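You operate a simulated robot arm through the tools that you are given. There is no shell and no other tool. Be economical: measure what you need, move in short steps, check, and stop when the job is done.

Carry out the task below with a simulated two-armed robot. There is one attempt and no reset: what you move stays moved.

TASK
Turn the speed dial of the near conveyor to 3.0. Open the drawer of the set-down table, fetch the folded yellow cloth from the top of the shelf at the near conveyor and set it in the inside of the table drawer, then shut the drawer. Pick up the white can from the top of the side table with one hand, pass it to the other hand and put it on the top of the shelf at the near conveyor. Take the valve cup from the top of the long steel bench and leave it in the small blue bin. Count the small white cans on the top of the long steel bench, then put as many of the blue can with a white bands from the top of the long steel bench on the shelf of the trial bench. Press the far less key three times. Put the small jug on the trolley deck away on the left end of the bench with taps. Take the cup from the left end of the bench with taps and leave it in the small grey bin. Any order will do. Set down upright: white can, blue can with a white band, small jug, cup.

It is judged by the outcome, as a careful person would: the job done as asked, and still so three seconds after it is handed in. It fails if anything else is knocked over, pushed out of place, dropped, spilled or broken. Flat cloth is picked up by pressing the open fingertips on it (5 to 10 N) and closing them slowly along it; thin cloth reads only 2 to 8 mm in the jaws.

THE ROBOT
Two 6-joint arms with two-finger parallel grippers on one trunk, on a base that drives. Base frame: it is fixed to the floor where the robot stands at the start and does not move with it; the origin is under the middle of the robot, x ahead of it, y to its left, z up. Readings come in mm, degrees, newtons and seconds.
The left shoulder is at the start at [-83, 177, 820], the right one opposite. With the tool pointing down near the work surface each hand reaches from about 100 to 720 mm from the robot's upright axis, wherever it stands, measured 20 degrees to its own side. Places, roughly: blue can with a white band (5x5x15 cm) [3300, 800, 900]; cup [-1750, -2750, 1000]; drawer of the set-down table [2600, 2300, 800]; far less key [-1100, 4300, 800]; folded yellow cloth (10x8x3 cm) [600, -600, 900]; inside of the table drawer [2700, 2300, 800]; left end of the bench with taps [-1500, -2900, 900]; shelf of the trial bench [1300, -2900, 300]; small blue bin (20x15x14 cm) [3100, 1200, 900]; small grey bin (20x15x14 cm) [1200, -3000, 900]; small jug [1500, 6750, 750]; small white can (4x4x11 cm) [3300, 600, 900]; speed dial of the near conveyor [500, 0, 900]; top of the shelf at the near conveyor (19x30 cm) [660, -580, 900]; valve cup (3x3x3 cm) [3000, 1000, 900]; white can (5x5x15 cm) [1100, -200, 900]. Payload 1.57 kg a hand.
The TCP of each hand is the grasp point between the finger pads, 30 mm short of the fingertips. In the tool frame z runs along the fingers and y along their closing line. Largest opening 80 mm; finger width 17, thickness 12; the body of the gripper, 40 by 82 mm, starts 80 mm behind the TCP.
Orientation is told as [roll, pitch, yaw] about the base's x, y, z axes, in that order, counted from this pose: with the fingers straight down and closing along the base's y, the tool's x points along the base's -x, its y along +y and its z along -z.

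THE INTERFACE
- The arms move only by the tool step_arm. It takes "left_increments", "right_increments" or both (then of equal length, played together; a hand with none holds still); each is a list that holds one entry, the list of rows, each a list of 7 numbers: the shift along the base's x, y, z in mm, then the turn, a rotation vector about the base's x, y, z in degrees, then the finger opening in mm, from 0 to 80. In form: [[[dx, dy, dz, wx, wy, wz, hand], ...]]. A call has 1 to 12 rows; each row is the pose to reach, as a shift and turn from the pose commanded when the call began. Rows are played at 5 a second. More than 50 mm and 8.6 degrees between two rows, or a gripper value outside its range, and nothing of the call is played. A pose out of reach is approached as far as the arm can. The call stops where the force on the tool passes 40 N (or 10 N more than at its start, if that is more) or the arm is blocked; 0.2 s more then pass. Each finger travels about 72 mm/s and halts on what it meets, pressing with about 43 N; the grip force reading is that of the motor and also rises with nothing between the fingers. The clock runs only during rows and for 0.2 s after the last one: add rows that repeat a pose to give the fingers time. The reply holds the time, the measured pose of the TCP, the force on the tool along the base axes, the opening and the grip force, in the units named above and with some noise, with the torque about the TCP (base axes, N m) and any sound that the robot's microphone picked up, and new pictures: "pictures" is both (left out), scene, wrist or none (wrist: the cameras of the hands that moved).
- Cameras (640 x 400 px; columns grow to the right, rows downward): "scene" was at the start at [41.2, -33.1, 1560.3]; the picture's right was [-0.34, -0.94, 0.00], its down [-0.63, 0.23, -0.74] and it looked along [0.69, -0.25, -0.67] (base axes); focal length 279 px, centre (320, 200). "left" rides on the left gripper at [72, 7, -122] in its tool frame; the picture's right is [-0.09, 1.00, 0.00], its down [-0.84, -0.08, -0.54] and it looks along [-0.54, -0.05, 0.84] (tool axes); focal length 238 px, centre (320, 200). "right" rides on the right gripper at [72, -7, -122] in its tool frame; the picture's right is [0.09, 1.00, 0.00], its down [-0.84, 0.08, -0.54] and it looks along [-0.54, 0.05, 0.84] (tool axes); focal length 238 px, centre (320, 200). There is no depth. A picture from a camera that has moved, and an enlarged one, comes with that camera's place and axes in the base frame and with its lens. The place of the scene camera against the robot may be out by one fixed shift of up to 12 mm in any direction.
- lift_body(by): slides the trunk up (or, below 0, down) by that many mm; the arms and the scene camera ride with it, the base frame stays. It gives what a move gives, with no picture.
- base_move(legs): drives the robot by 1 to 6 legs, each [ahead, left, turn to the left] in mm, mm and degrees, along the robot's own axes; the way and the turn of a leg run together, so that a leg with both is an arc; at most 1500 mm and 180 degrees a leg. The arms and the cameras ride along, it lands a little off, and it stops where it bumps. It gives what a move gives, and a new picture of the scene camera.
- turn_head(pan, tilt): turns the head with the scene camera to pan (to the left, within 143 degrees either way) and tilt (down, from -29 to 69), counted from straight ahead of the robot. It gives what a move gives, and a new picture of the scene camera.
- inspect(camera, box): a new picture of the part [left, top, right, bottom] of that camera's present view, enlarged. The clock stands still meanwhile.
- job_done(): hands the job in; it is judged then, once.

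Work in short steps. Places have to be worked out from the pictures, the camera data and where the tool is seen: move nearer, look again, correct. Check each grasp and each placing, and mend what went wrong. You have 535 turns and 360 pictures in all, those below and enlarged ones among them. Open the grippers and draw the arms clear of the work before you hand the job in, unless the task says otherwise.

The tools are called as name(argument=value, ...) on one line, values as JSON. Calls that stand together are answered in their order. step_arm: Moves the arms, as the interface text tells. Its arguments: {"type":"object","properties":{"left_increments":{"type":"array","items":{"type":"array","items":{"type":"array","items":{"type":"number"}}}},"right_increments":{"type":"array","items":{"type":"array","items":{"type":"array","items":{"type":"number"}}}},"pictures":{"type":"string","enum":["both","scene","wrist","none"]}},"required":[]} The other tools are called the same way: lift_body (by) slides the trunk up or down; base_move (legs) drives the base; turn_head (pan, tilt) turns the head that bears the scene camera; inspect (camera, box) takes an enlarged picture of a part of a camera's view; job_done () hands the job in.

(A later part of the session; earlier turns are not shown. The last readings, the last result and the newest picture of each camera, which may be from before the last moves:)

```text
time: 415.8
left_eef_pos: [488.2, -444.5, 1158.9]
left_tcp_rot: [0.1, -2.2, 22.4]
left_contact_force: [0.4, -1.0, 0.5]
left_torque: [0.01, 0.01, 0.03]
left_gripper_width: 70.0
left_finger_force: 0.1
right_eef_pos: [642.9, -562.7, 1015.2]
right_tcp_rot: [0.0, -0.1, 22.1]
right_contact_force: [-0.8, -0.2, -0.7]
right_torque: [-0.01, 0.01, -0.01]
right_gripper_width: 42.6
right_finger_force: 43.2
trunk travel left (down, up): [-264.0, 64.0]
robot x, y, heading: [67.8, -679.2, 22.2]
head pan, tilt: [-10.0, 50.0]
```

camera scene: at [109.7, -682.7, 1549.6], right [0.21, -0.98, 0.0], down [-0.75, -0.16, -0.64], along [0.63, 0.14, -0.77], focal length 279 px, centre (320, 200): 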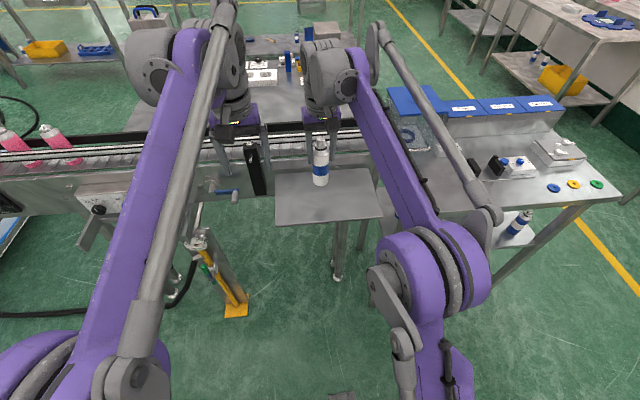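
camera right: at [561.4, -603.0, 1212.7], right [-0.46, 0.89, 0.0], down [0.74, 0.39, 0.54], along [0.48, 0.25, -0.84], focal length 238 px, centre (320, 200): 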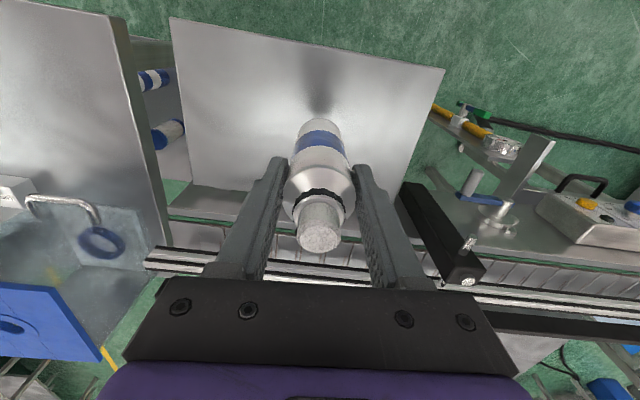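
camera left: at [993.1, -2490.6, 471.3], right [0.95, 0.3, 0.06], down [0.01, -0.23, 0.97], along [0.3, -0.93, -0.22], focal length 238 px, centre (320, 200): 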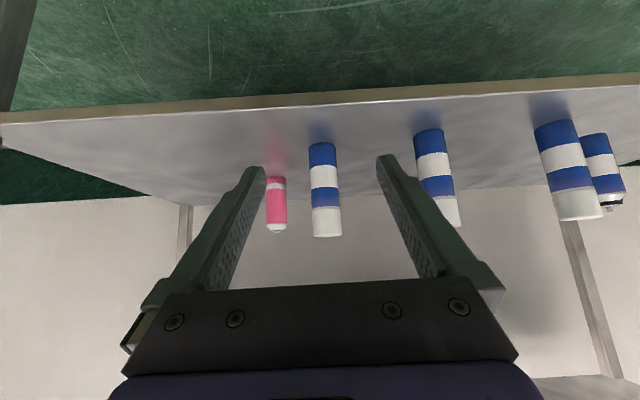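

step_arm(right_increments=[[[0, 0, -3, 0, 0, 0, 32], [0, 0, -6, 0, 0, 0, 32], [0, 0, -9, 0, 0, 0, 32]]], pictures="wrist")

```text
time: 416.6
left_eef_pos: [489.0, -444.4, 1159.1]
left_tcp_rot: [0.0, -2.4, 22.4]
left_contact_force: [0.0, -0.6, 0.0]
left_torque: [0.02, -0.02, -0.03]
left_gripper_width: 69.7
left_finger_force: 0.0
right_eef_pos: [642.9, -562.6, 1006.1]
right_tcp_rot: [0.0, -0.1, 22.0]
right_contact_force: [-0.7, -0.5, -1.1]
right_torque: [-0.02, -0.02, 0.0]
right_gripper_width: 42.8
right_finger_force: 43.3
trunk travel left (down, up): [-264.0, 64.0]
robot x, y, heading: [67.4, -677.9, 22.3]
head pan, tilt: [-10.0, 50.0]
camera right: at [579.4, -596.1, 1128.0], right [-0.46, 0.89, 0.0], down [0.74, 0.39, 0.54], along [0.48, 0.25, -0.84], focal length 238 px, centre (320, 200)
```

right: 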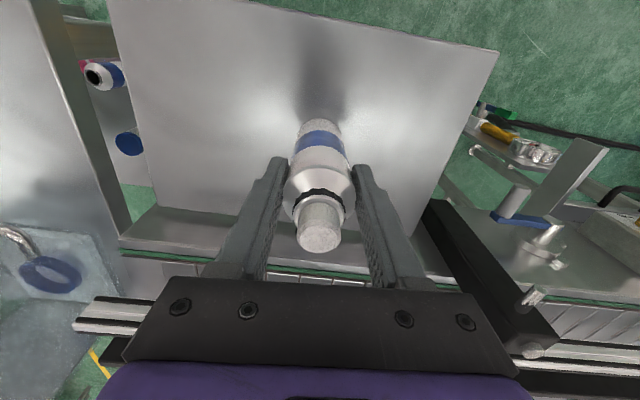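

Not yet in contact; continue in 3 mm rows.

step_arm(right_increments=[[[0, 0, -3, 0, 0, 0, 32], [0, 0, -6, 0, 0, 0, 32], [0, 0, -9, 0, 0, 0, 32], [0, 0, -12, 0, 0, 0, 32]]], pictures="none")

```text
time: 417.2
left_eef_pos: [488.9, -444.9, 1160.1]
left_tcp_rot: [-0.1, -2.3, 22.5]
left_contact_force: [0.2, -0.1, -0.7]
left_torque: [0.0, 0.01, 0.05]
left_gripper_width: 70.1
left_finger_force: 0.0
right_eef_pos: [643.3, -563.0, 1003.6]
right_tcp_rot: [0.1, -0.4, 22.0]
right_contact_force: [1.0, 0.2, 24.3]
right_torque: [0.07, 0.01, -0.01]
right_gripper_width: 42.9
right_finger_force: 43.3
trunk travel left (down, up): [-264.0, 64.0]
robot x, y, heading: [70.9, -676.1, 22.0]
head pan, tilt: [-10.0, 50.0]
stopped in row 2 (right hand): the force on the tool passed its limit at 46 N (the readings are from after the stop); the commanded pose is now the measured one
```

Contact. I open and lift straight up.

step_arm(right_increments=[[[0, 0, 0.5, 0, 0, 0, 46], [0, 0, 0.5, 0, 0, 0, 58], [0, 0, 0.5, 0, 0, 0, 70], [0, 0, 0.5, 0, 0, 0, 70], [0, 0, 25, 0, 0, 0, 70], [0, 0, 65, 0, 0, 0, 70], [0, 0, 110, 0, 0, 0, 70], [-30, -12, 150, 0, 0, 0, 70], [-70, -28, 170, 0, 0, 0, 70], [-110, -45, 180, 0, 0, 0, 70]]], pictures="both")

```text
refused: row 8 steps farther than a row can; nothing moved
```

step_arm(right_increments=[[[0, 0, 0.5, 0, 0, 0, 46], [0, 0, 0.5, 0, 0, 0, 58], [0, 0, 0.5, 0, 0, 0, 70], [0, 0, 0.5, 0, 0, 0, 70], [0, 0, 25, 0, 0, 0, 70], [0, 0, 65, 0, 0, 0, 70], [0, 0, 105, 0, 0, 0, 70], [-20, -8, 140, 0, 0, 0, 70], [-60, -24, 160, 0, 0, 0, 70], [-100, -40, 175, 0, 0, 0, 70]]], pictures="both")

```text
time: 419.4
left_eef_pos: [488.8, -445.8, 1159.4]
left_tcp_rot: [0.0, -2.4, 22.5]
left_contact_force: [-0.1, 0.3, 0.6]
left_torque: [0.03, -0.09, -0.01]
left_gripper_width: 70.1
left_finger_force: 0.0
right_eef_pos: [544.8, -603.9, 1178.2]
right_tcp_rot: [-0.1, -0.3, 22.1]
right_contact_force: [-1.2, 0.0, -0.5]
right_torque: [0.01, -0.04, 0.01]
right_gripper_width: 70.1
right_finger_force: 0.0
trunk travel left (down, up): [-264.0, 64.0]
robot x, y, heading: [68.8, -676.9, 22.1]
head pan, tilt: [-10.0, 50.0]
camera scene: at [109.6, -682.8, 1549.5], right [0.21, -0.98, 0.0], down [-0.75, -0.16, -0.64], along [0.63, 0.14, -0.77], focal length 279 px, centre (320, 200)
camera right: at [480.1, -637.6, 1299.8], right [-0.46, 0.89, 0.0], down [0.74, 0.39, 0.55], along [0.49, 0.25, -0.84], focal length 238 px, centre (320, 200)
```

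scene: 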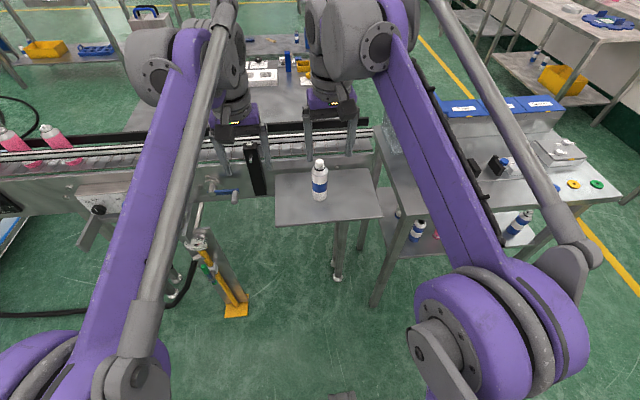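
right: 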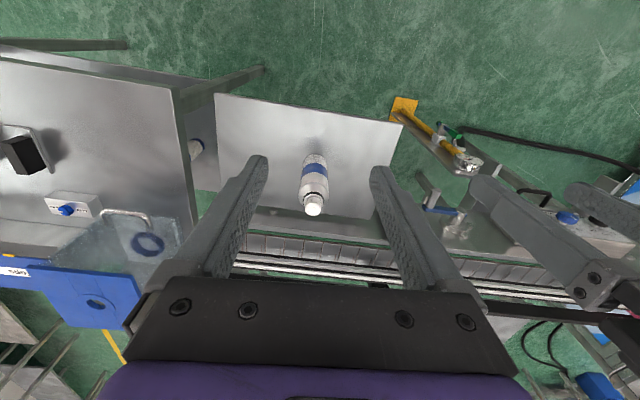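

The white can stands on the shelf. Next the cup: I back off, turn and drive toward the bench with taps.

base_move(legs=[[-350, 0, 0], [0, 0, 178], [0, 1300, 0], [700, 0, 0]])

turn_head(pan=0, tilt=25)

```text
time: 443.6
left_eef_pos: [-865.1, -2515.2, 1158.1]
left_tcp_rot: [0.1, -2.3, -157.9]
left_contact_force: [0.6, 0.6, 0.5]
left_torque: [0.04, 0.01, 0.02]
left_gripper_width: 70.2
left_finger_force: 0.0
right_eef_pos: [-919.4, -2356.4, 1177.1]
right_tcp_rot: [-0.1, -0.3, -158.3]
right_contact_force: [0.2, -1.1, -0.7]
right_torque: [0.01, -0.01, -0.03]
right_gripper_width: 70.2
right_finger_force: 0.2
trunk travel left (down, up): [-264.0, 64.0]
robot x, y, heading: [-446.7, -2282.1, -158.2]
head pan, tilt: [-10.0, 50.0]
camera scene: at [-477.5, -2289.4, 1549.5], right [-0.2, 0.98, 0.0], down [0.75, 0.16, -0.64], along [-0.63, -0.13, -0.77], focal length 279 px, centre (320, 200)
```

scene: 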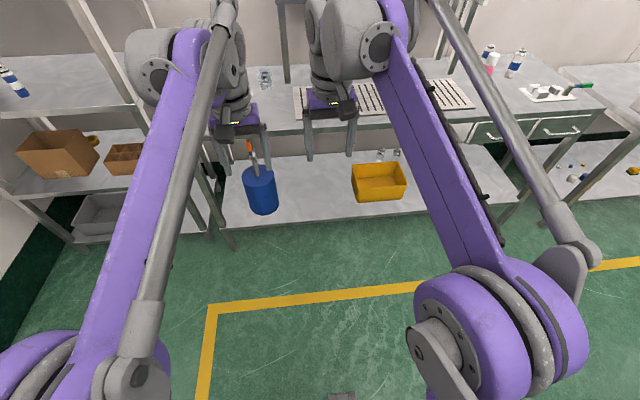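

```text
time: 444.5
left_eef_pos: [-862.9, -2515.2, 1159.0]
left_tcp_rot: [0.1, -2.3, -158.0]
left_contact_force: [-0.6, 0.0, -0.1]
left_torque: [0.01, -0.02, -0.02]
left_gripper_width: 69.9
left_finger_force: 0.0
right_eef_pos: [-920.6, -2356.1, 1177.4]
right_tcp_rot: [-0.1, -0.2, -158.2]
right_contact_force: [-0.2, 0.4, -0.5]
right_torque: [0.0, -0.02, -0.02]
right_gripper_width: 70.0
right_finger_force: 0.0
trunk travel left (down, up): [-264.0, 64.0]
robot x, y, heading: [-446.1, -2284.2, -158.4]
head pan, tilt: [0.0, 25.0]
camera scene: at [-487.6, -2307.7, 1587.0], right [-0.37, 0.93, 0.0], down [0.39, 0.16, -0.91], along [-0.84, -0.34, -0.42], focal length 279 px, centre (320, 200)
```

scene: 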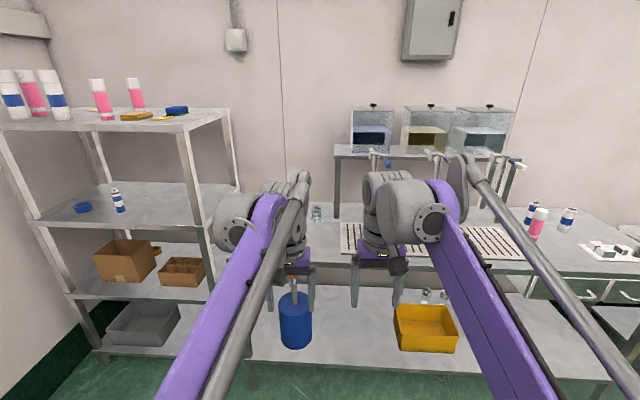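

The left arm hides the bench's left end. I move it left and look.

step_arm(left_increments=[[[20, -40, 0, 0, 0, 0, 70], [40, -80, 0, 0, 0, 0, 70], [60, -120, 0, 0, 0, 0, 70], [80, -160, 0, 0, 0, 0, 70]]], pictures="none")

inspect(camera="scene", box=[200, 160, 400, 285])

inspect(camera="left", box=[0, 0, 640, 400])

```text
time: 445.5
left_eef_pos: [-780.5, -2675.8, 1158.1]
left_tcp_rot: [0.0, -2.2, -158.0]
left_contact_force: [-0.4, 0.7, -0.8]
left_torque: [-0.03, -0.04, 0.01]
left_gripper_width: 70.1
left_finger_force: 0.0
right_eef_pos: [-919.9, -2358.3, 1177.6]
right_tcp_rot: [-0.1, -0.3, -158.2]
right_contact_force: [0.6, -0.7, 0.2]
right_torque: [0.06, 0.05, 0.0]
right_gripper_width: 70.3
right_finger_force: 0.0
trunk travel left (down, up): [-264.0, 64.0]
robot x, y, heading: [-441.9, -2284.3, -158.0]
head pan, tilt: [0.0, 25.0]
```

```text
3.20 times, centred on (300, 222) of scene
camera zoom: at [-487.1, -2308.8, 1587.0], right [-0.37, 0.93, 0.0], down [0.39, 0.16, -0.91], along [-0.84, -0.34, -0.42], focal length 894 px, centre (384, 128)
```

zoom: 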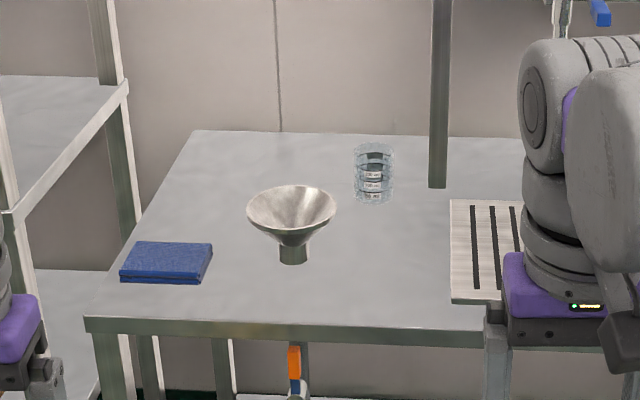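

```text
1.00 times, centred on (320, 200) of left (not enlarged: the box is as wide or as high as the picture)
camera zoom: at [-708.2, -2654.2, 1276.3], right [0.29, -0.96, 0.0], down [-0.78, -0.23, 0.58], along [-0.55, -0.17, -0.82], focal length 238 px, centre (320, 200)
```

zoom: 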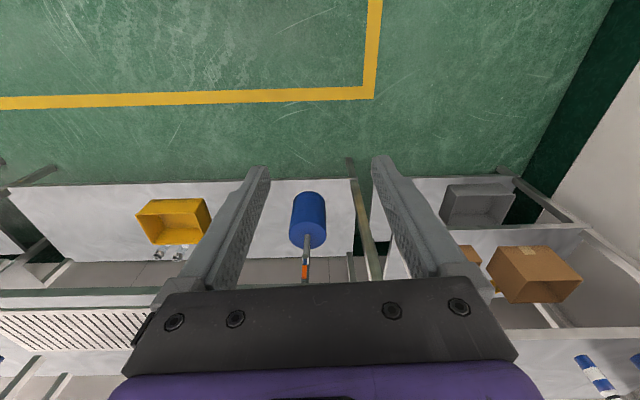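

inspect(camera="scene", box=[296, 195, 336, 230])

```text
11.43 times, centred on (316, 212) of scene
camera zoom: at [-487.1, -2308.8, 1587.0], right [-0.37, 0.93, 0.0], down [0.39, 0.16, -0.91], along [-0.84, -0.34, -0.42], focal length 3193 px, centre (366, 57)
```

zoom: 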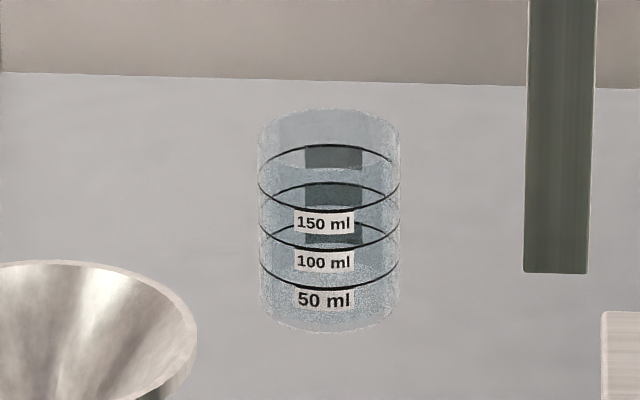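

The cup is a clear graduated beaker, ~63 mm wide, at about [-1638,-2792]. I approach with the tall rack kept well to my left.

base_move(legs=[[0, -120, -2], [600, 0, 0]])

turn_head(pan=10, tilt=38)

```text
time: 450.2
left_eef_pos: [-1407.6, -2753.2, 1157.9]
left_tcp_rot: [0.1, -2.3, -160.3]
left_contact_force: [0.0, -0.2, 0.3]
left_torque: [-0.02, -0.01, 0.02]
left_gripper_width: 70.3
left_finger_force: 0.0
right_eef_pos: [-1533.9, -2429.5, 1178.2]
right_tcp_rot: [-0.1, -0.2, -160.3]
right_contact_force: [0.2, 0.4, 0.8]
right_torque: [-0.01, 0.0, -0.01]
right_gripper_width: 69.8
right_finger_force: 0.1
trunk travel left (down, up): [-264.0, 64.0]
robot x, y, heading: [-1054.7, -2377.3, -160.4]
head pan, tilt: [0.0, 25.0]
camera scene: at [-1099.1, -2398.3, 1587.0], right [-0.34, 0.94, 0.0], down [0.4, 0.14, -0.91], along [-0.85, -0.3, -0.42], focal length 279 px, centre (320, 200)
```

scene: 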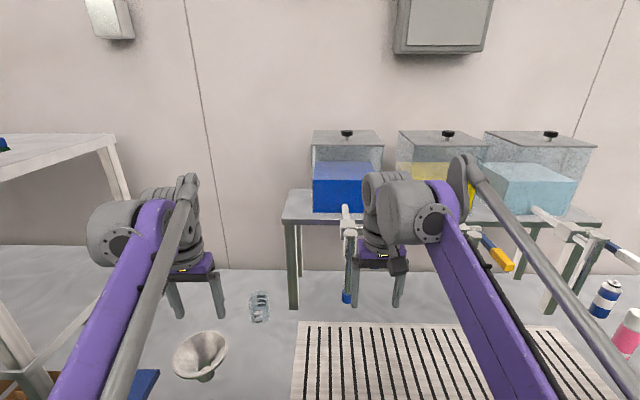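

```text
time: 451.0
left_eef_pos: [-1407.7, -2755.1, 1157.1]
left_tcp_rot: [0.1, -2.3, -160.2]
left_contact_force: [-0.8, -0.3, -0.4]
left_torque: [-0.01, 0.01, 0.02]
left_gripper_width: 69.8
left_finger_force: 0.1
right_eef_pos: [-1533.1, -2430.5, 1176.6]
right_tcp_rot: [0.0, -0.2, -160.4]
right_contact_force: [0.1, 0.2, 0.5]
right_torque: [0.02, -0.03, -0.01]
right_gripper_width: 70.0
right_finger_force: 0.0
trunk travel left (down, up): [-264.0, 64.0]
robot x, y, heading: [-1049.8, -2378.4, -160.3]
head pan, tilt: [10.0, 38.0]
camera scene: at [-1087.3, -2410.0, 1566.8], right [-0.49, 0.87, 0.0], down [0.54, 0.3, -0.79], along [-0.69, -0.39, -0.62], focal length 279 px, centre (320, 200)
```

scene: 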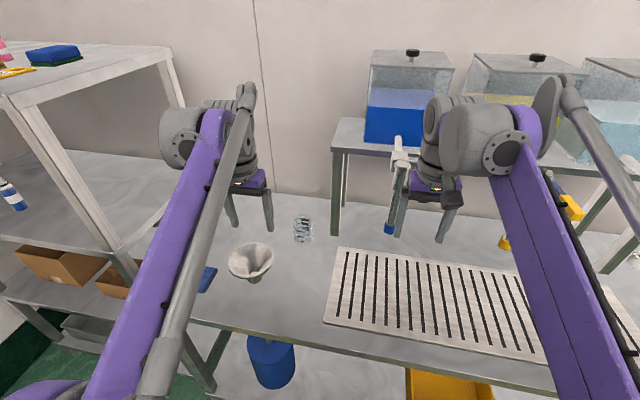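

The right hand is near a tap, so I draw it back first while moving the left hand toward the cup for a look.

step_arm(left_increments=[[[0, 0, 0, 0, 0, 0, 80], [-38, -3, -15, 0.8, -2.2, 0, 80], [-76, -5, -30, 0.8, -2.2, 0, 80], [-114, -8, -45, 0.8, -2.2, 0, 80], [-150, -10, -60, 0.8, -2.2, 0, 80]]], right_increments=[[[28, 10, 0, 0, 0, 0, 70], [56, 20, 0, 0, 0, 0, 70], [84, 30, 0, 0, 0, 0, 70], [112, 40, 0, 0, 0, 0, 70], [141, 51, 0, 0, 0, 0, 70]]], pictures="both")

```text
time: 452.2
left_eef_pos: [-1554.7, -2762.3, 1093.9]
left_tcp_rot: [0.1, 0.1, -160.2]
left_contact_force: [0.6, 0.6, 0.3]
left_torque: [0.02, -0.01, -0.01]
left_gripper_width: 80.0
left_finger_force: 0.1
left hand out of reach, approached as far as the arm can: row 5
right_eef_pos: [-1393.6, -2378.9, 1177.4]
right_tcp_rot: [0.0, -0.3, -160.5]
right_contact_force: [1.7, -0.2, -0.1]
right_torque: [0.01, 0.01, 0.0]
right_gripper_width: 69.9
right_finger_force: 0.1
trunk travel left (down, up): [-264.0, 64.0]
robot x, y, heading: [-1054.1, -2376.0, -160.7]
head pan, tilt: [10.0, 38.0]
camera scene: at [-1088.1, -2410.1, 1566.7], right [-0.49, 0.87, 0.0], down [0.54, 0.3, -0.79], along [-0.68, -0.39, -0.62], focal length 279 px, centre (320, 200)
camera right: at [-1326.6, -2349.1, 1299.4], right [0.42, -0.91, 0.0], down [-0.76, -0.35, 0.55], along [-0.5, -0.23, -0.84], focal length 238 px, centre (320, 200)
camera left: at [-1485.2, -2745.6, 1215.3], right [0.25, -0.97, 0.0], down [-0.81, -0.21, 0.54], along [-0.52, -0.14, -0.84], focal length 238 px, centre (320, 200)
```

scene: 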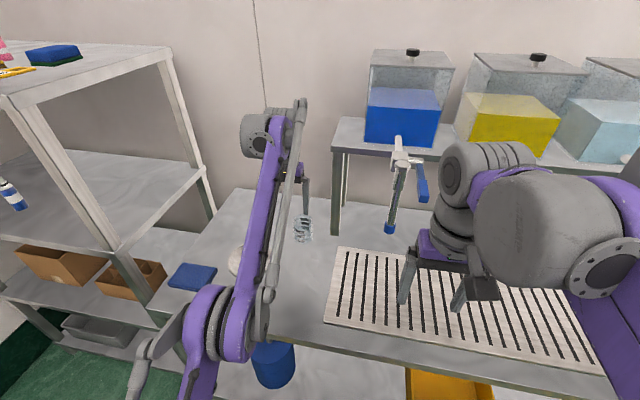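
right: 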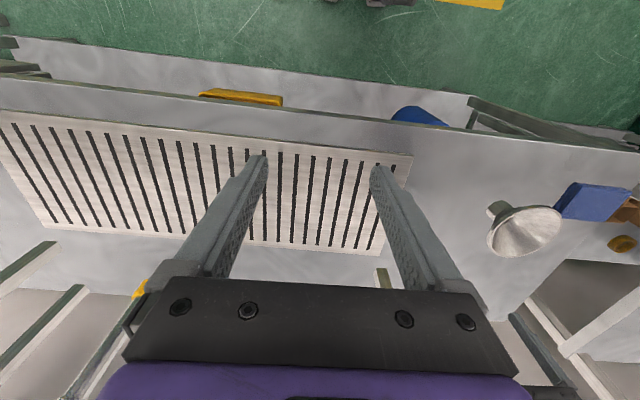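
left: 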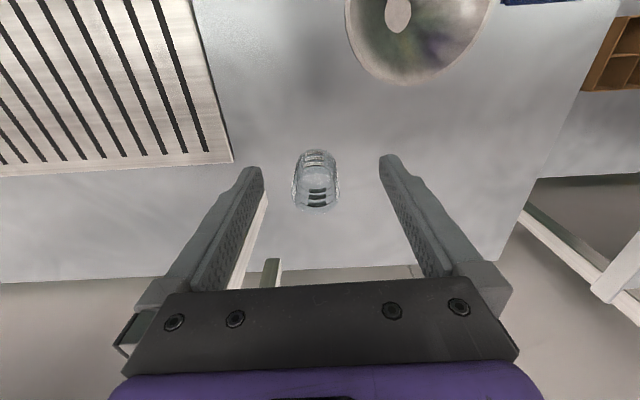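

Cup confirmed at [-1631,-2780]. It's near the reach limit, so I drive 70 mm closer.

base_move(legs=[[70, 0, 0]])

inspect(camera="left", box=[160, 50, 480, 250])

```text
time: 453.2
left_eef_pos: [-1618.6, -2788.0, 1093.4]
left_tcp_rot: [0.1, 0.2, -160.2]
left_contact_force: [-0.2, -0.1, 0.1]
left_torque: [0.04, -0.05, 0.0]
left_gripper_width: 80.2
left_finger_force: 0.0
right_eef_pos: [-1458.6, -2403.2, 1178.1]
right_tcp_rot: [0.0, -0.4, -160.4]
right_contact_force: [0.0, 0.2, 0.3]
right_torque: [-0.01, -0.04, 0.0]
right_gripper_width: 70.1
right_finger_force: 0.0
trunk travel left (down, up): [-264.0, 64.0]
robot x, y, heading: [-1123.9, -2403.6, -160.5]
head pan, tilt: [10.0, 38.0]
camera scene: at [-1153.4, -2433.5, 1566.6], right [-0.49, 0.87, 0.0], down [0.54, 0.3, -0.79], along [-0.69, -0.39, -0.62], focal length 279 px, centre (320, 200)
```

scene: 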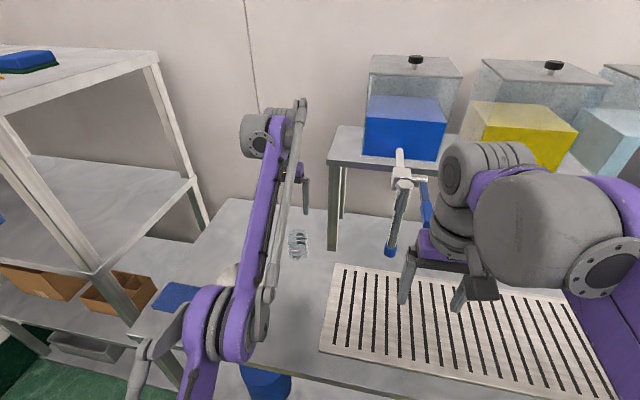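

```text
2.00 times, centred on (320, 150) of left
camera zoom: at [-1550.5, -2769.1, 1215.1], right [0.25, -0.97, 0.0], down [-0.81, -0.21, 0.54], along [-0.52, -0.14, -0.84], focal length 477 px, centre (320, 300)
```

zoom: 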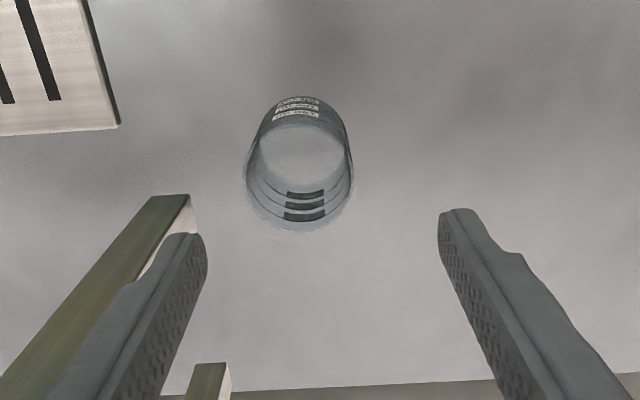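

Cup axis [-1633,-2780]. I centre and descend around it.

step_arm(left_increments=[[[-14, 8, -10, 0, 0, 0, 80], [-14, 8, -50, 0, 0, 0, 80], [-14, 8, -90, 0, 0, 0, 80], [-14, 8, -115, 0, 0, 0, 80]]], pictures="wrist")

```text
time: 454.2
left_eef_pos: [-1633.1, -2778.9, 978.0]
left_tcp_rot: [0.1, 0.1, -160.1]
left_contact_force: [0.4, 0.1, -0.4]
left_torque: [-0.01, -0.02, 0.0]
left_gripper_width: 79.9
left_finger_force: 0.0
left hand out of reach, approached as far as the arm can: row 1
right_eef_pos: [-1458.2, -2403.3, 1177.4]
right_tcp_rot: [-0.1, -0.3, -160.4]
right_contact_force: [-0.2, -0.3, -0.2]
right_torque: [0.0, 0.0, -0.02]
right_gripper_width: 69.9
right_finger_force: 0.0
trunk travel left (down, up): [-264.0, 64.0]
robot x, y, heading: [-1122.0, -2395.7, -160.5]
head pan, tilt: [10.0, 38.0]
camera left: at [-1564.4, -2761.8, 1098.7], right [0.25, -0.97, 0.0], down [-0.81, -0.21, 0.54], along [-0.52, -0.14, -0.84], focal length 238 px, centre (320, 200)
```

left: 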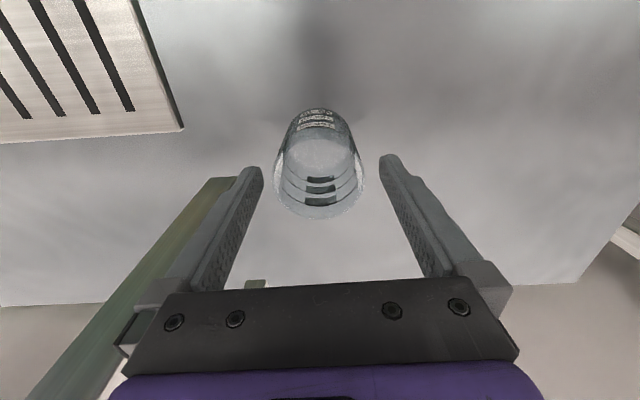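

Centred. Down 45 mm more, then close gently.

step_arm(left_increments=[[[0, 0, -15, 0, 0, 0, 80], [0, 0, -30, 0, 0, 0, 80], [0, 0, -44, 0, 0, 0, 80], [0, 0, -44, 0, 0, 0, 72], [0, 0, -44, 0, 0, 0, 66], [0, 0, -44, 0, 0, 0, 60], [0, 0, -44, 0, 0, 0, 56], [0, 0, -44, 0, 0, 0, 54]]], pictures="wrist")

```text
time: 456.0
left_eef_pos: [-1632.7, -2779.2, 934.7]
left_tcp_rot: [0.1, 0.0, -160.1]
left_contact_force: [0.1, 0.6, -0.4]
left_torque: [0.02, 0.02, -0.05]
left_gripper_width: 61.7
left_finger_force: 42.6
right_eef_pos: [-1457.6, -2402.5, 1176.7]
right_tcp_rot: [-0.1, -0.3, -160.5]
right_contact_force: [0.0, -0.4, 0.7]
right_torque: [0.02, 0.01, 0.01]
right_gripper_width: 70.0
right_finger_force: 0.0
trunk travel left (down, up): [-264.0, 64.0]
robot x, y, heading: [-1121.2, -2398.8, -160.4]
head pan, tilt: [10.0, 38.0]
camera left: at [-1563.6, -2760.9, 1056.2], right [0.25, -0.97, 0.0], down [-0.81, -0.21, 0.54], along [-0.52, -0.14, -0.84], focal length 238 px, centre (320, 200)
```

left: 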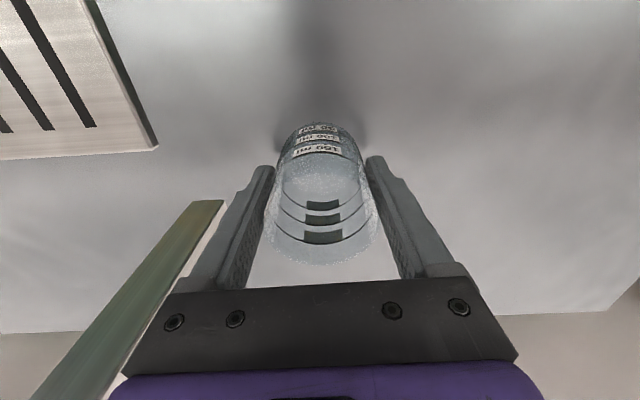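

Gripped. Lift and retract over the funnel at a safe height, then back off.

step_arm(left_increments=[[[0, 0, 40, 0, 0, 0, 54], [0, 0, 85, 0, 0, 0, 54], [5, 2, 125, 0, 0, 0, 54], [35, 12, 155, 0, 0, 0, 54], [75, 26, 175, 0, 0, 0, 54], [115, 40, 190, 0, 0, 0, 54], [160, 55, 200, 0, 0, 0, 54], [205, 70, 210, 0, 0, 0, 54]]], pictures="scene")

```text
time: 457.8
left_eef_pos: [-1426.5, -2707.5, 1142.8]
left_tcp_rot: [0.1, -0.1, -160.1]
left_contact_force: [-0.9, -0.7, -1.2]
left_torque: [0.03, 0.05, 0.05]
left_gripper_width: 61.9
left_finger_force: 43.4
right_eef_pos: [-1457.6, -2402.3, 1177.6]
right_tcp_rot: [-0.1, -0.4, -160.4]
right_contact_force: [-0.6, -0.4, -0.3]
right_torque: [-0.02, 0.06, 0.0]
right_gripper_width: 69.9
right_finger_force: 0.0
trunk travel left (down, up): [-264.0, 64.0]
robot x, y, heading: [-1120.4, -2399.8, -160.2]
head pan, tilt: [10.0, 38.0]
camera scene: at [-1150.8, -2432.5, 1566.7], right [-0.49, 0.87, 0.0], down [0.53, 0.3, -0.79], along [-0.69, -0.39, -0.61], focal length 279 px, centre (320, 200)
```

scene: 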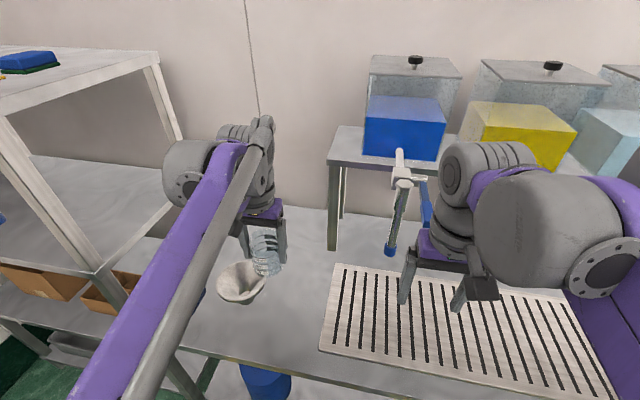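

Cup held upright. I back off, turn and drive to the trial bench with the grey bin.

base_move(legs=[[-520, 0, 0], [0, 0, 90.7], [400, 1400, 0]])

turn_head(pan=0, tilt=35)

```text
time: 476.9
left_eef_pos: [1148.9, -2435.9, 1141.0]
left_tcp_rot: [0.1, -0.1, -70.7]
left_contact_force: [-0.1, 0.0, -1.0]
left_torque: [-0.03, 0.01, -0.01]
left_gripper_width: 59.9
left_finger_force: 43.0
right_eef_pos: [842.5, -2463.5, 1177.8]
right_tcp_rot: [0.0, -0.3, -71.0]
right_contact_force: [1.0, -0.1, 0.2]
right_torque: [0.01, 0.0, 0.01]
right_gripper_width: 69.8
right_finger_force: 0.0
trunk travel left (down, up): [-264.0, 64.0]
robot x, y, heading: [844.2, -2121.5, -71.1]
head pan, tilt: [10.0, 38.0]
camera scene: at [875.5, -2166.1, 1566.7], right [-0.87, -0.48, 0.0], down [-0.3, 0.54, -0.79], along [0.38, -0.69, -0.62], focal length 279 px, centre (320, 200)
```

scene: 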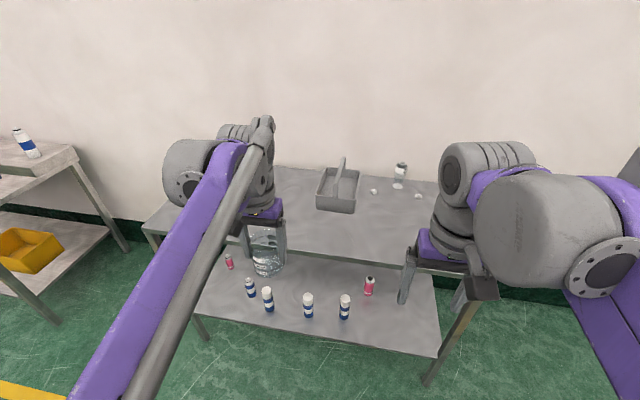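

```text
time: 477.6
left_eef_pos: [1148.6, -2436.8, 1142.8]
left_tcp_rot: [0.2, 0.0, -70.7]
left_contact_force: [-0.2, 0.2, -0.5]
left_torque: [-0.03, 0.01, 0.02]
left_gripper_width: 60.1
left_finger_force: 42.7
right_eef_pos: [842.1, -2462.3, 1177.8]
right_tcp_rot: [-0.2, -0.3, -70.9]
right_contact_force: [0.7, -0.6, 0.5]
right_torque: [-0.02, -0.01, -0.04]
right_gripper_width: 69.7
right_finger_force: 0.1
trunk travel left (down, up): [-264.0, 64.0]
robot x, y, heading: [846.6, -2123.1, -70.7]
head pan, tilt: [0.0, 35.0]
camera scene: at [862.3, -2173.8, 1571.3], right [-0.95, -0.33, 0.0], down [-0.19, 0.54, -0.82], along [0.27, -0.77, -0.57], focal length 279 px, centre (320, 200)
```

scene: 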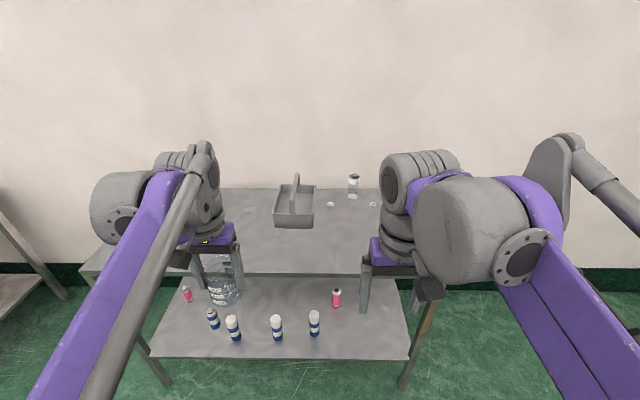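

The grip width dropped by 2 mm; I check the cup and the bin closely.

inspect(camera="left", box=[160, 80, 480, 300])

inspect(camera="scene", box=[250, 160, 350, 240])

```text
1.82 times, centred on (320, 190) of left
camera zoom: at [1130.5, -2366.7, 1263.6], right [0.97, 0.24, 0.0], down [0.2, -0.82, 0.54], along [0.13, -0.53, -0.84], focal length 433 px, centre (320, 218)
```

zoom: 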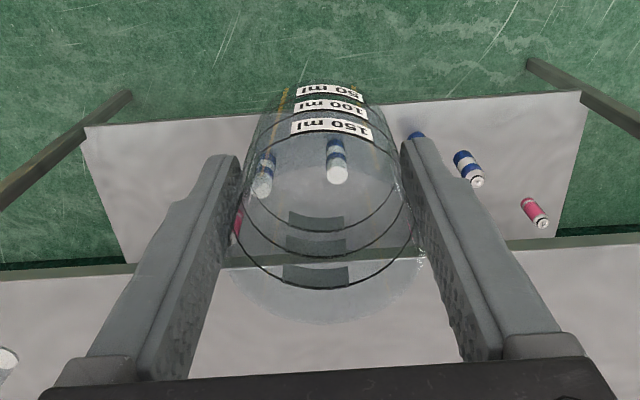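

```text
5.00 times, centred on (300, 200) of scene
camera zoom: at [862.3, -2173.8, 1571.3], right [-0.95, -0.33, 0.0], down [-0.19, 0.54, -0.82], along [0.27, -0.77, -0.57], focal length 1397 px, centre (420, 200)
```

zoom: 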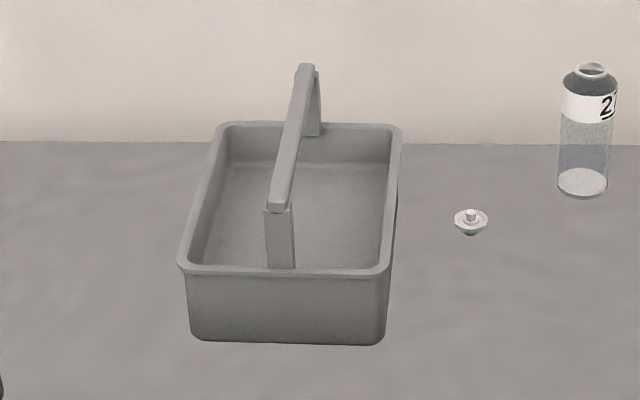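

The grey bin has an arch handle running front-to-back over its middle, so the cup must go in beside it. I drive closer to examine it with the right hand's camera.

base_move(legs=[[270, 0, 1]])

```text
time: 479.6
left_eef_pos: [1244.5, -2688.7, 1141.4]
left_tcp_rot: [0.1, 0.0, -69.8]
left_contact_force: [0.2, -0.9, 0.0]
left_torque: [0.0, -0.02, 0.02]
left_gripper_width: 60.0
left_finger_force: 42.6
right_eef_pos: [939.8, -2721.5, 1178.2]
right_tcp_rot: [0.0, -0.3, -69.9]
right_contact_force: [-0.5, -0.3, -0.3]
right_torque: [-0.01, 0.01, 0.01]
right_gripper_width: 70.1
right_finger_force: 0.0
trunk travel left (down, up): [-264.0, 64.0]
robot x, y, heading: [933.1, -2382.4, -69.9]
head pan, tilt: [0.0, 35.0]
camera scene: at [954.0, -2430.9, 1571.2], right [-0.94, -0.34, 0.0], down [-0.2, 0.54, -0.82], along [0.28, -0.77, -0.57], focal length 279 px, centre (320, 200)
```

scene: 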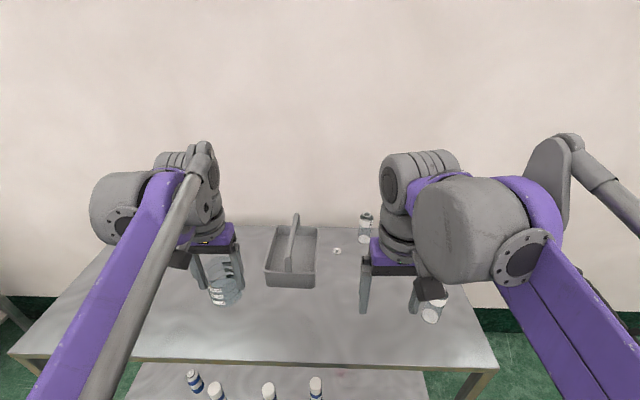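

inspect(camera="scene", box=[255, 205, 335, 295])

inspect(camera="scene", box=[190, 240, 250, 310])

```text
4.44 times, centred on (295, 250) of scene
camera zoom: at [954.0, -2430.9, 1571.2], right [-0.94, -0.34, 0.0], down [-0.2, 0.54, -0.82], along [0.28, -0.77, -0.57], focal length 1242 px, centre (431, -22)
```

zoom: 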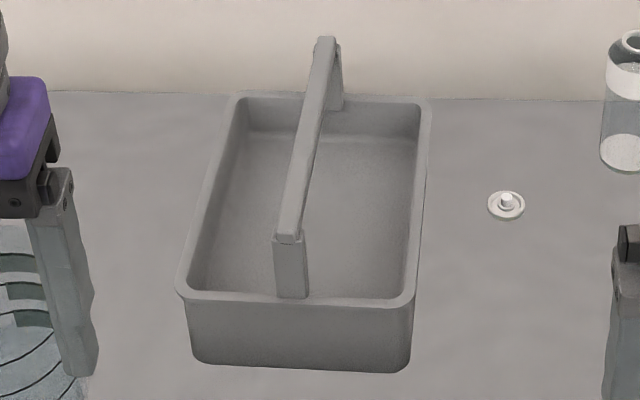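

```text
5.71 times, centred on (220, 275) of scene
camera zoom: at [954.0, -2430.9, 1571.2], right [-0.94, -0.34, 0.0], down [-0.2, 0.54, -0.82], along [0.28, -0.77, -0.57], focal length 1596 px, centre (891, -229)
```

zoom: 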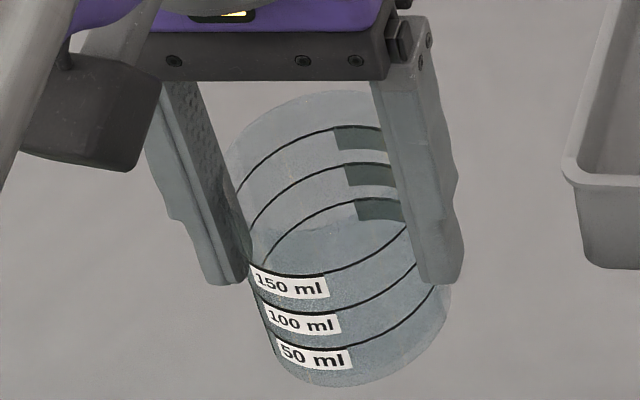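

I move the left hand (cup) a bit further left and bring the right hand's camera over the bin for an exact look.

step_arm(left_increments=[[[25, 9, 0, 0, 0, 0, 54], [50, 18, 0, 0, 0, 0, 54], [75, 28, 0, 0, 0, 0, 54], [75, 28, 0, 0, 0, 0, 54], [75, 28, 0, 0, 0, 0, 54], [75, 28, 0, 0, 0, 0, 54]]], right_increments=[[[0, 0, 0, 0, 0, 0, 40], [44, -22, 0, 0, 0, 0, 40], [88, -44, 0, 0, 0, 0, 40], [132, -66, 0, 0, 0, 0, 40], [176, -88, 0, 0, 0, 0, 40], [220, -110, 0, 0, 0, 0, 40]]], pictures="wrist")

```text
time: 481.0
left_eef_pos: [1321.1, -2661.9, 1141.5]
left_tcp_rot: [0.0, 0.1, -69.8]
left_contact_force: [-1.0, 0.5, -0.3]
left_torque: [0.01, 0.02, 0.04]
left_gripper_width: 59.7
left_finger_force: 43.3
right_eef_pos: [1159.8, -2827.1, 1172.5]
right_tcp_rot: [-0.1, -0.2, -69.9]
right_contact_force: [-0.3, -0.1, -0.4]
right_torque: [0.04, 0.02, 0.02]
right_gripper_width: 39.7
right_finger_force: 0.0
right hand out of reach, approached as far as the arm can: row 6
trunk travel left (down, up): [-264.0, 64.0]
robot x, y, heading: [934.8, -2383.3, -69.9]
head pan, tilt: [0.0, 35.0]
camera right: at [1128.9, -2762.1, 1294.4], right [0.9, 0.43, 0.0], down [0.36, -0.76, 0.55], along [0.23, -0.49, -0.84], focal length 238 px, centre (320, 200)
camera left: at [1300.8, -2592.3, 1263.2], right [0.97, 0.26, 0.0], down [0.22, -0.81, 0.54], along [0.14, -0.52, -0.84], focal length 238 px, centre (320, 200)
```

right: 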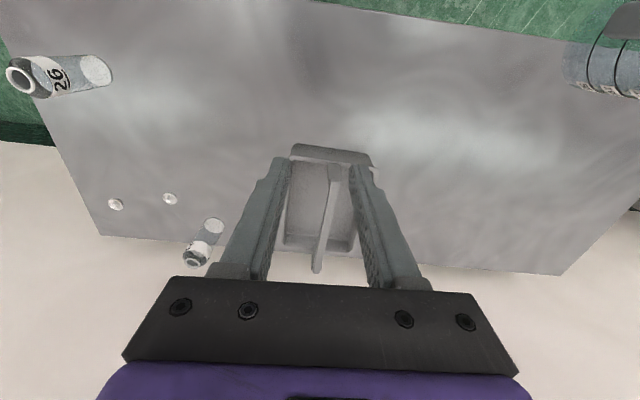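
left: 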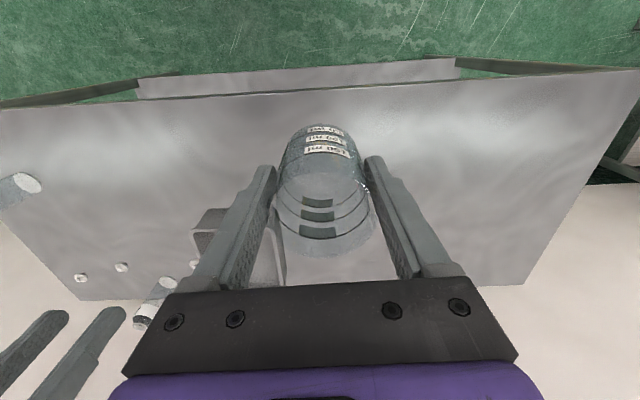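

inspect(camera="right", box=[260, 130, 400, 280])

```text
2.67 times, centred on (330, 205) of right
camera zoom: at [1128.9, -2762.1, 1294.4], right [0.9, 0.43, 0.0], down [0.36, -0.76, 0.55], along [0.23, -0.49, -0.84], focal length 636 px, centre (293, 187)
```

zoom: 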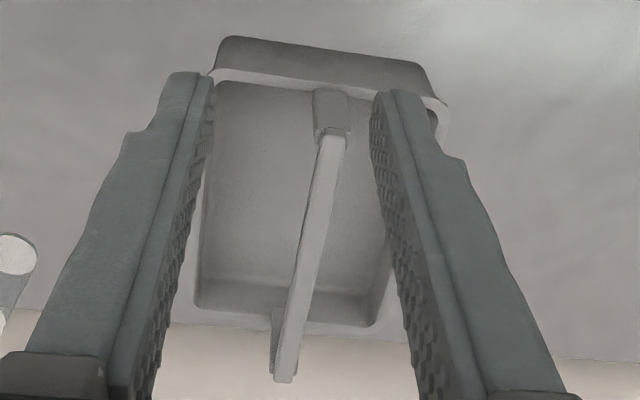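

The gap beside the handle is ~57 mm and the cup 62 mm, so I must slip it in tilted under the handle, then stand it up. First I turn the left hand 90° so its fingers lie front-to-back.

step_arm(left_increments=[[[0, 0, 0, 0, 0, -8.2, 54], [0, 0, 0, 0, 0, -16.4, 54], [0, 0, 0, 0, 0, -24.6, 54], [0, 0, 0, 0, 0, -32.8, 54], [0, 0, 0, 0, 0, -41, 54], [0, 0, 0, 0, 0, -49.2, 54], [0, 0, 0, 0, 0, -57.4, 54], [0, 0, 0, 0, 0, -65.6, 54], [0, 0, 0, 0, 0, -73.8, 54], [0, 0, 0, 0, 0, -82, 54], [0, 0, 0, 0, 0, -90, 54]]], pictures="wrist")

```text
time: 483.4
left_eef_pos: [1321.0, -2661.5, 1143.1]
left_tcp_rot: [0.1, 0.0, -159.9]
left_contact_force: [0.1, 0.0, -0.1]
left_torque: [-0.01, 0.02, 0.05]
left_gripper_width: 59.7
left_finger_force: 43.5
right_eef_pos: [1158.1, -2826.7, 1173.1]
right_tcp_rot: [-0.1, -0.3, -70.1]
right_contact_force: [-0.6, 0.3, 0.2]
right_torque: [0.0, -0.02, 0.02]
right_gripper_width: 40.0
right_finger_force: 0.0
trunk travel left (down, up): [-264.0, 64.0]
robot x, y, heading: [933.2, -2380.1, -70.0]
head pan, tilt: [0.0, 35.0]
camera left: at [1389.6, -2642.3, 1263.4], right [0.26, -0.97, 0.0], down [-0.81, -0.21, 0.54], along [-0.52, -0.14, -0.84], focal length 238 px, centre (320, 200)
```

left: 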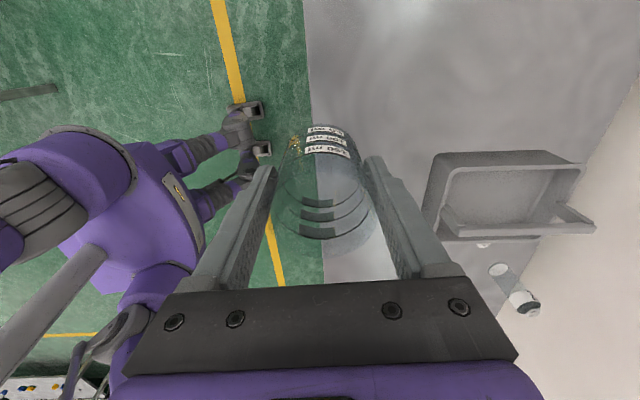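

Now the left camera looks at the bin from its left side. I enlarge to localise it.

inspect(camera="left", box=[410, 130, 610, 255])

```text
3.20 times, centred on (510, 192) of left
camera zoom: at [1389.6, -2642.3, 1263.4], right [0.26, -0.97, 0.0], down [-0.81, -0.21, 0.54], along [-0.52, -0.14, -0.84], focal length 763 px, centre (-288, 224)
```

zoom: 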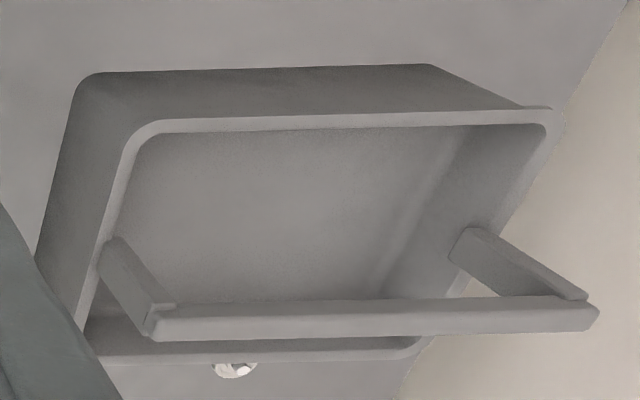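

Bin solved: rim z≈927, centre ≈[1250,-2996], axis (.293,-.956), handle top ≈991. I drive 60 mm closer and tilt the cup 32° over its left side.

base_move(legs=[[60, 0, 0]])

step_arm(left_increments=[[[0, 0, 0, -2.35, 7.65, 0, 54], [0, 0, 0, -4.7, 15.3, 0, 54], [0, 0, 0, -7, 22.95, 0, 54], [0, 0, 0, -9.35, 30.6, 0, 54], [0, 0, 0, -9.35, 30.6, 0, 54]]], right_increments=[[[-19, 9, 0, 0, 0, 0, 40], [-38, 18, 0, 0, 0, 0, 40], [-57, 27, 0, 0, 0, 0, 40], [-77, 36, 0, 0, 0, 0, 40], [-77, 36, 0, 0, 0, 0, 40]]], pictures="both")

```text
time: 484.4
left_eef_pos: [1341.8, -2716.2, 1141.7]
left_tcp_rot: [0.0, -0.1, -159.8]
left_contact_force: [-1.1, 0.8, -0.6]
left_torque: [0.02, 0.02, 0.0]
left_gripper_width: 59.8
left_finger_force: 43.2
right_eef_pos: [1177.4, -2882.2, 1173.0]
right_tcp_rot: [-0.2, -0.3, -70.0]
right_contact_force: [-1.2, -0.6, -0.8]
right_torque: [0.06, 0.0, 0.04]
right_gripper_width: 39.9
right_finger_force: 0.0
trunk travel left (down, up): [-264.0, 64.0]
robot x, y, heading: [951.5, -2438.0, -70.1]
head pan, tilt: [0.0, 35.0]
camera scene: at [974.3, -2486.8, 1571.2], right [-0.94, -0.34, 0.0], down [-0.2, 0.54, -0.82], along [0.28, -0.77, -0.57], focal length 279 px, centre (320, 200)
```

scene: 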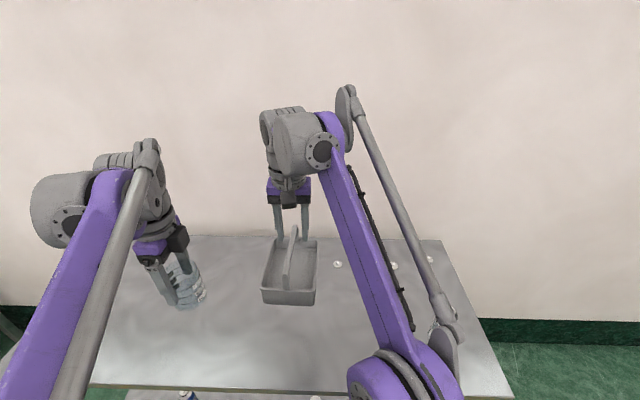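

```text
time: 485.6
left_eef_pos: [1341.7, -2717.4, 1142.0]
left_tcp_rot: [-1.9, -32.0, -159.2]
left_contact_force: [-0.2, 0.1, 0.1]
left_torque: [-0.01, 0.0, 0.0]
left_gripper_width: 59.3
left_finger_force: 42.4
right_eef_pos: [1100.2, -2847.7, 1173.9]
right_tcp_rot: [-0.2, -0.3, -70.0]
right_contact_force: [-0.2, -0.2, 0.2]
right_torque: [0.0, 0.0, -0.04]
right_gripper_width: 39.9
right_finger_force: 0.1
trunk travel left (down, up): [-264.0, 64.0]
robot x, y, heading: [955.2, -2438.2, -69.8]
head pan, tilt: [0.0, 35.0]
camera scene: at [974.3, -2486.9, 1571.3], right [-0.94, -0.34, 0.0], down [-0.2, 0.54, -0.82], along [0.28, -0.77, -0.57], focal length 279 px, centre (320, 200)
camera right: at [1070.3, -2781.5, 1295.8], right [0.9, 0.43, 0.0], down [0.36, -0.76, 0.55], along [0.23, -0.49, -0.84], focal length 238 px, centre (320, 200)
camera left: at [1461.1, -2682.9, 1206.7], right [0.26, -0.96, 0.02], down [-0.41, -0.09, 0.91], along [-0.87, -0.25, -0.42], focal length 238 px, centre (320, 200)
```

scene: 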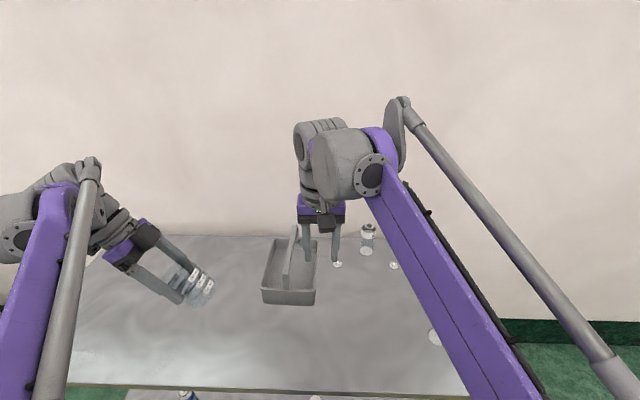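
right: 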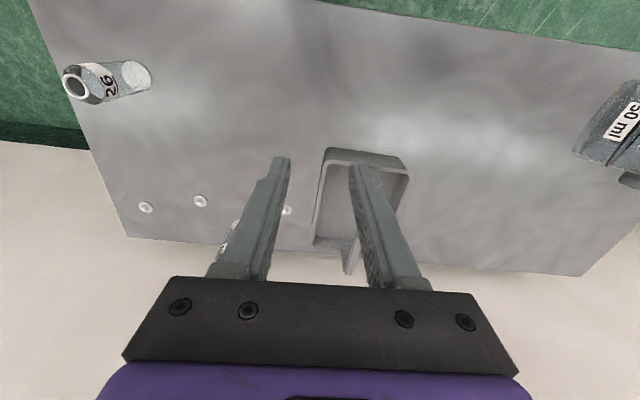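
left: 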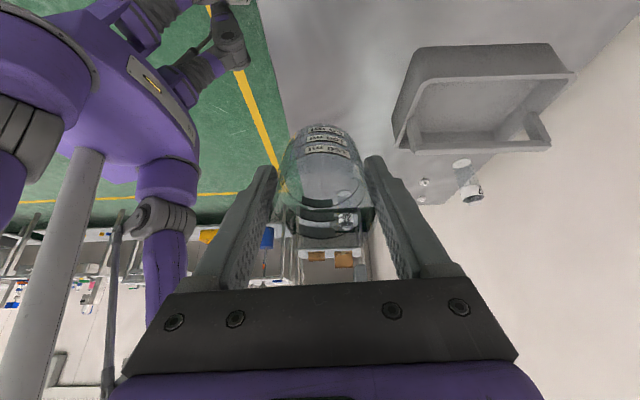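

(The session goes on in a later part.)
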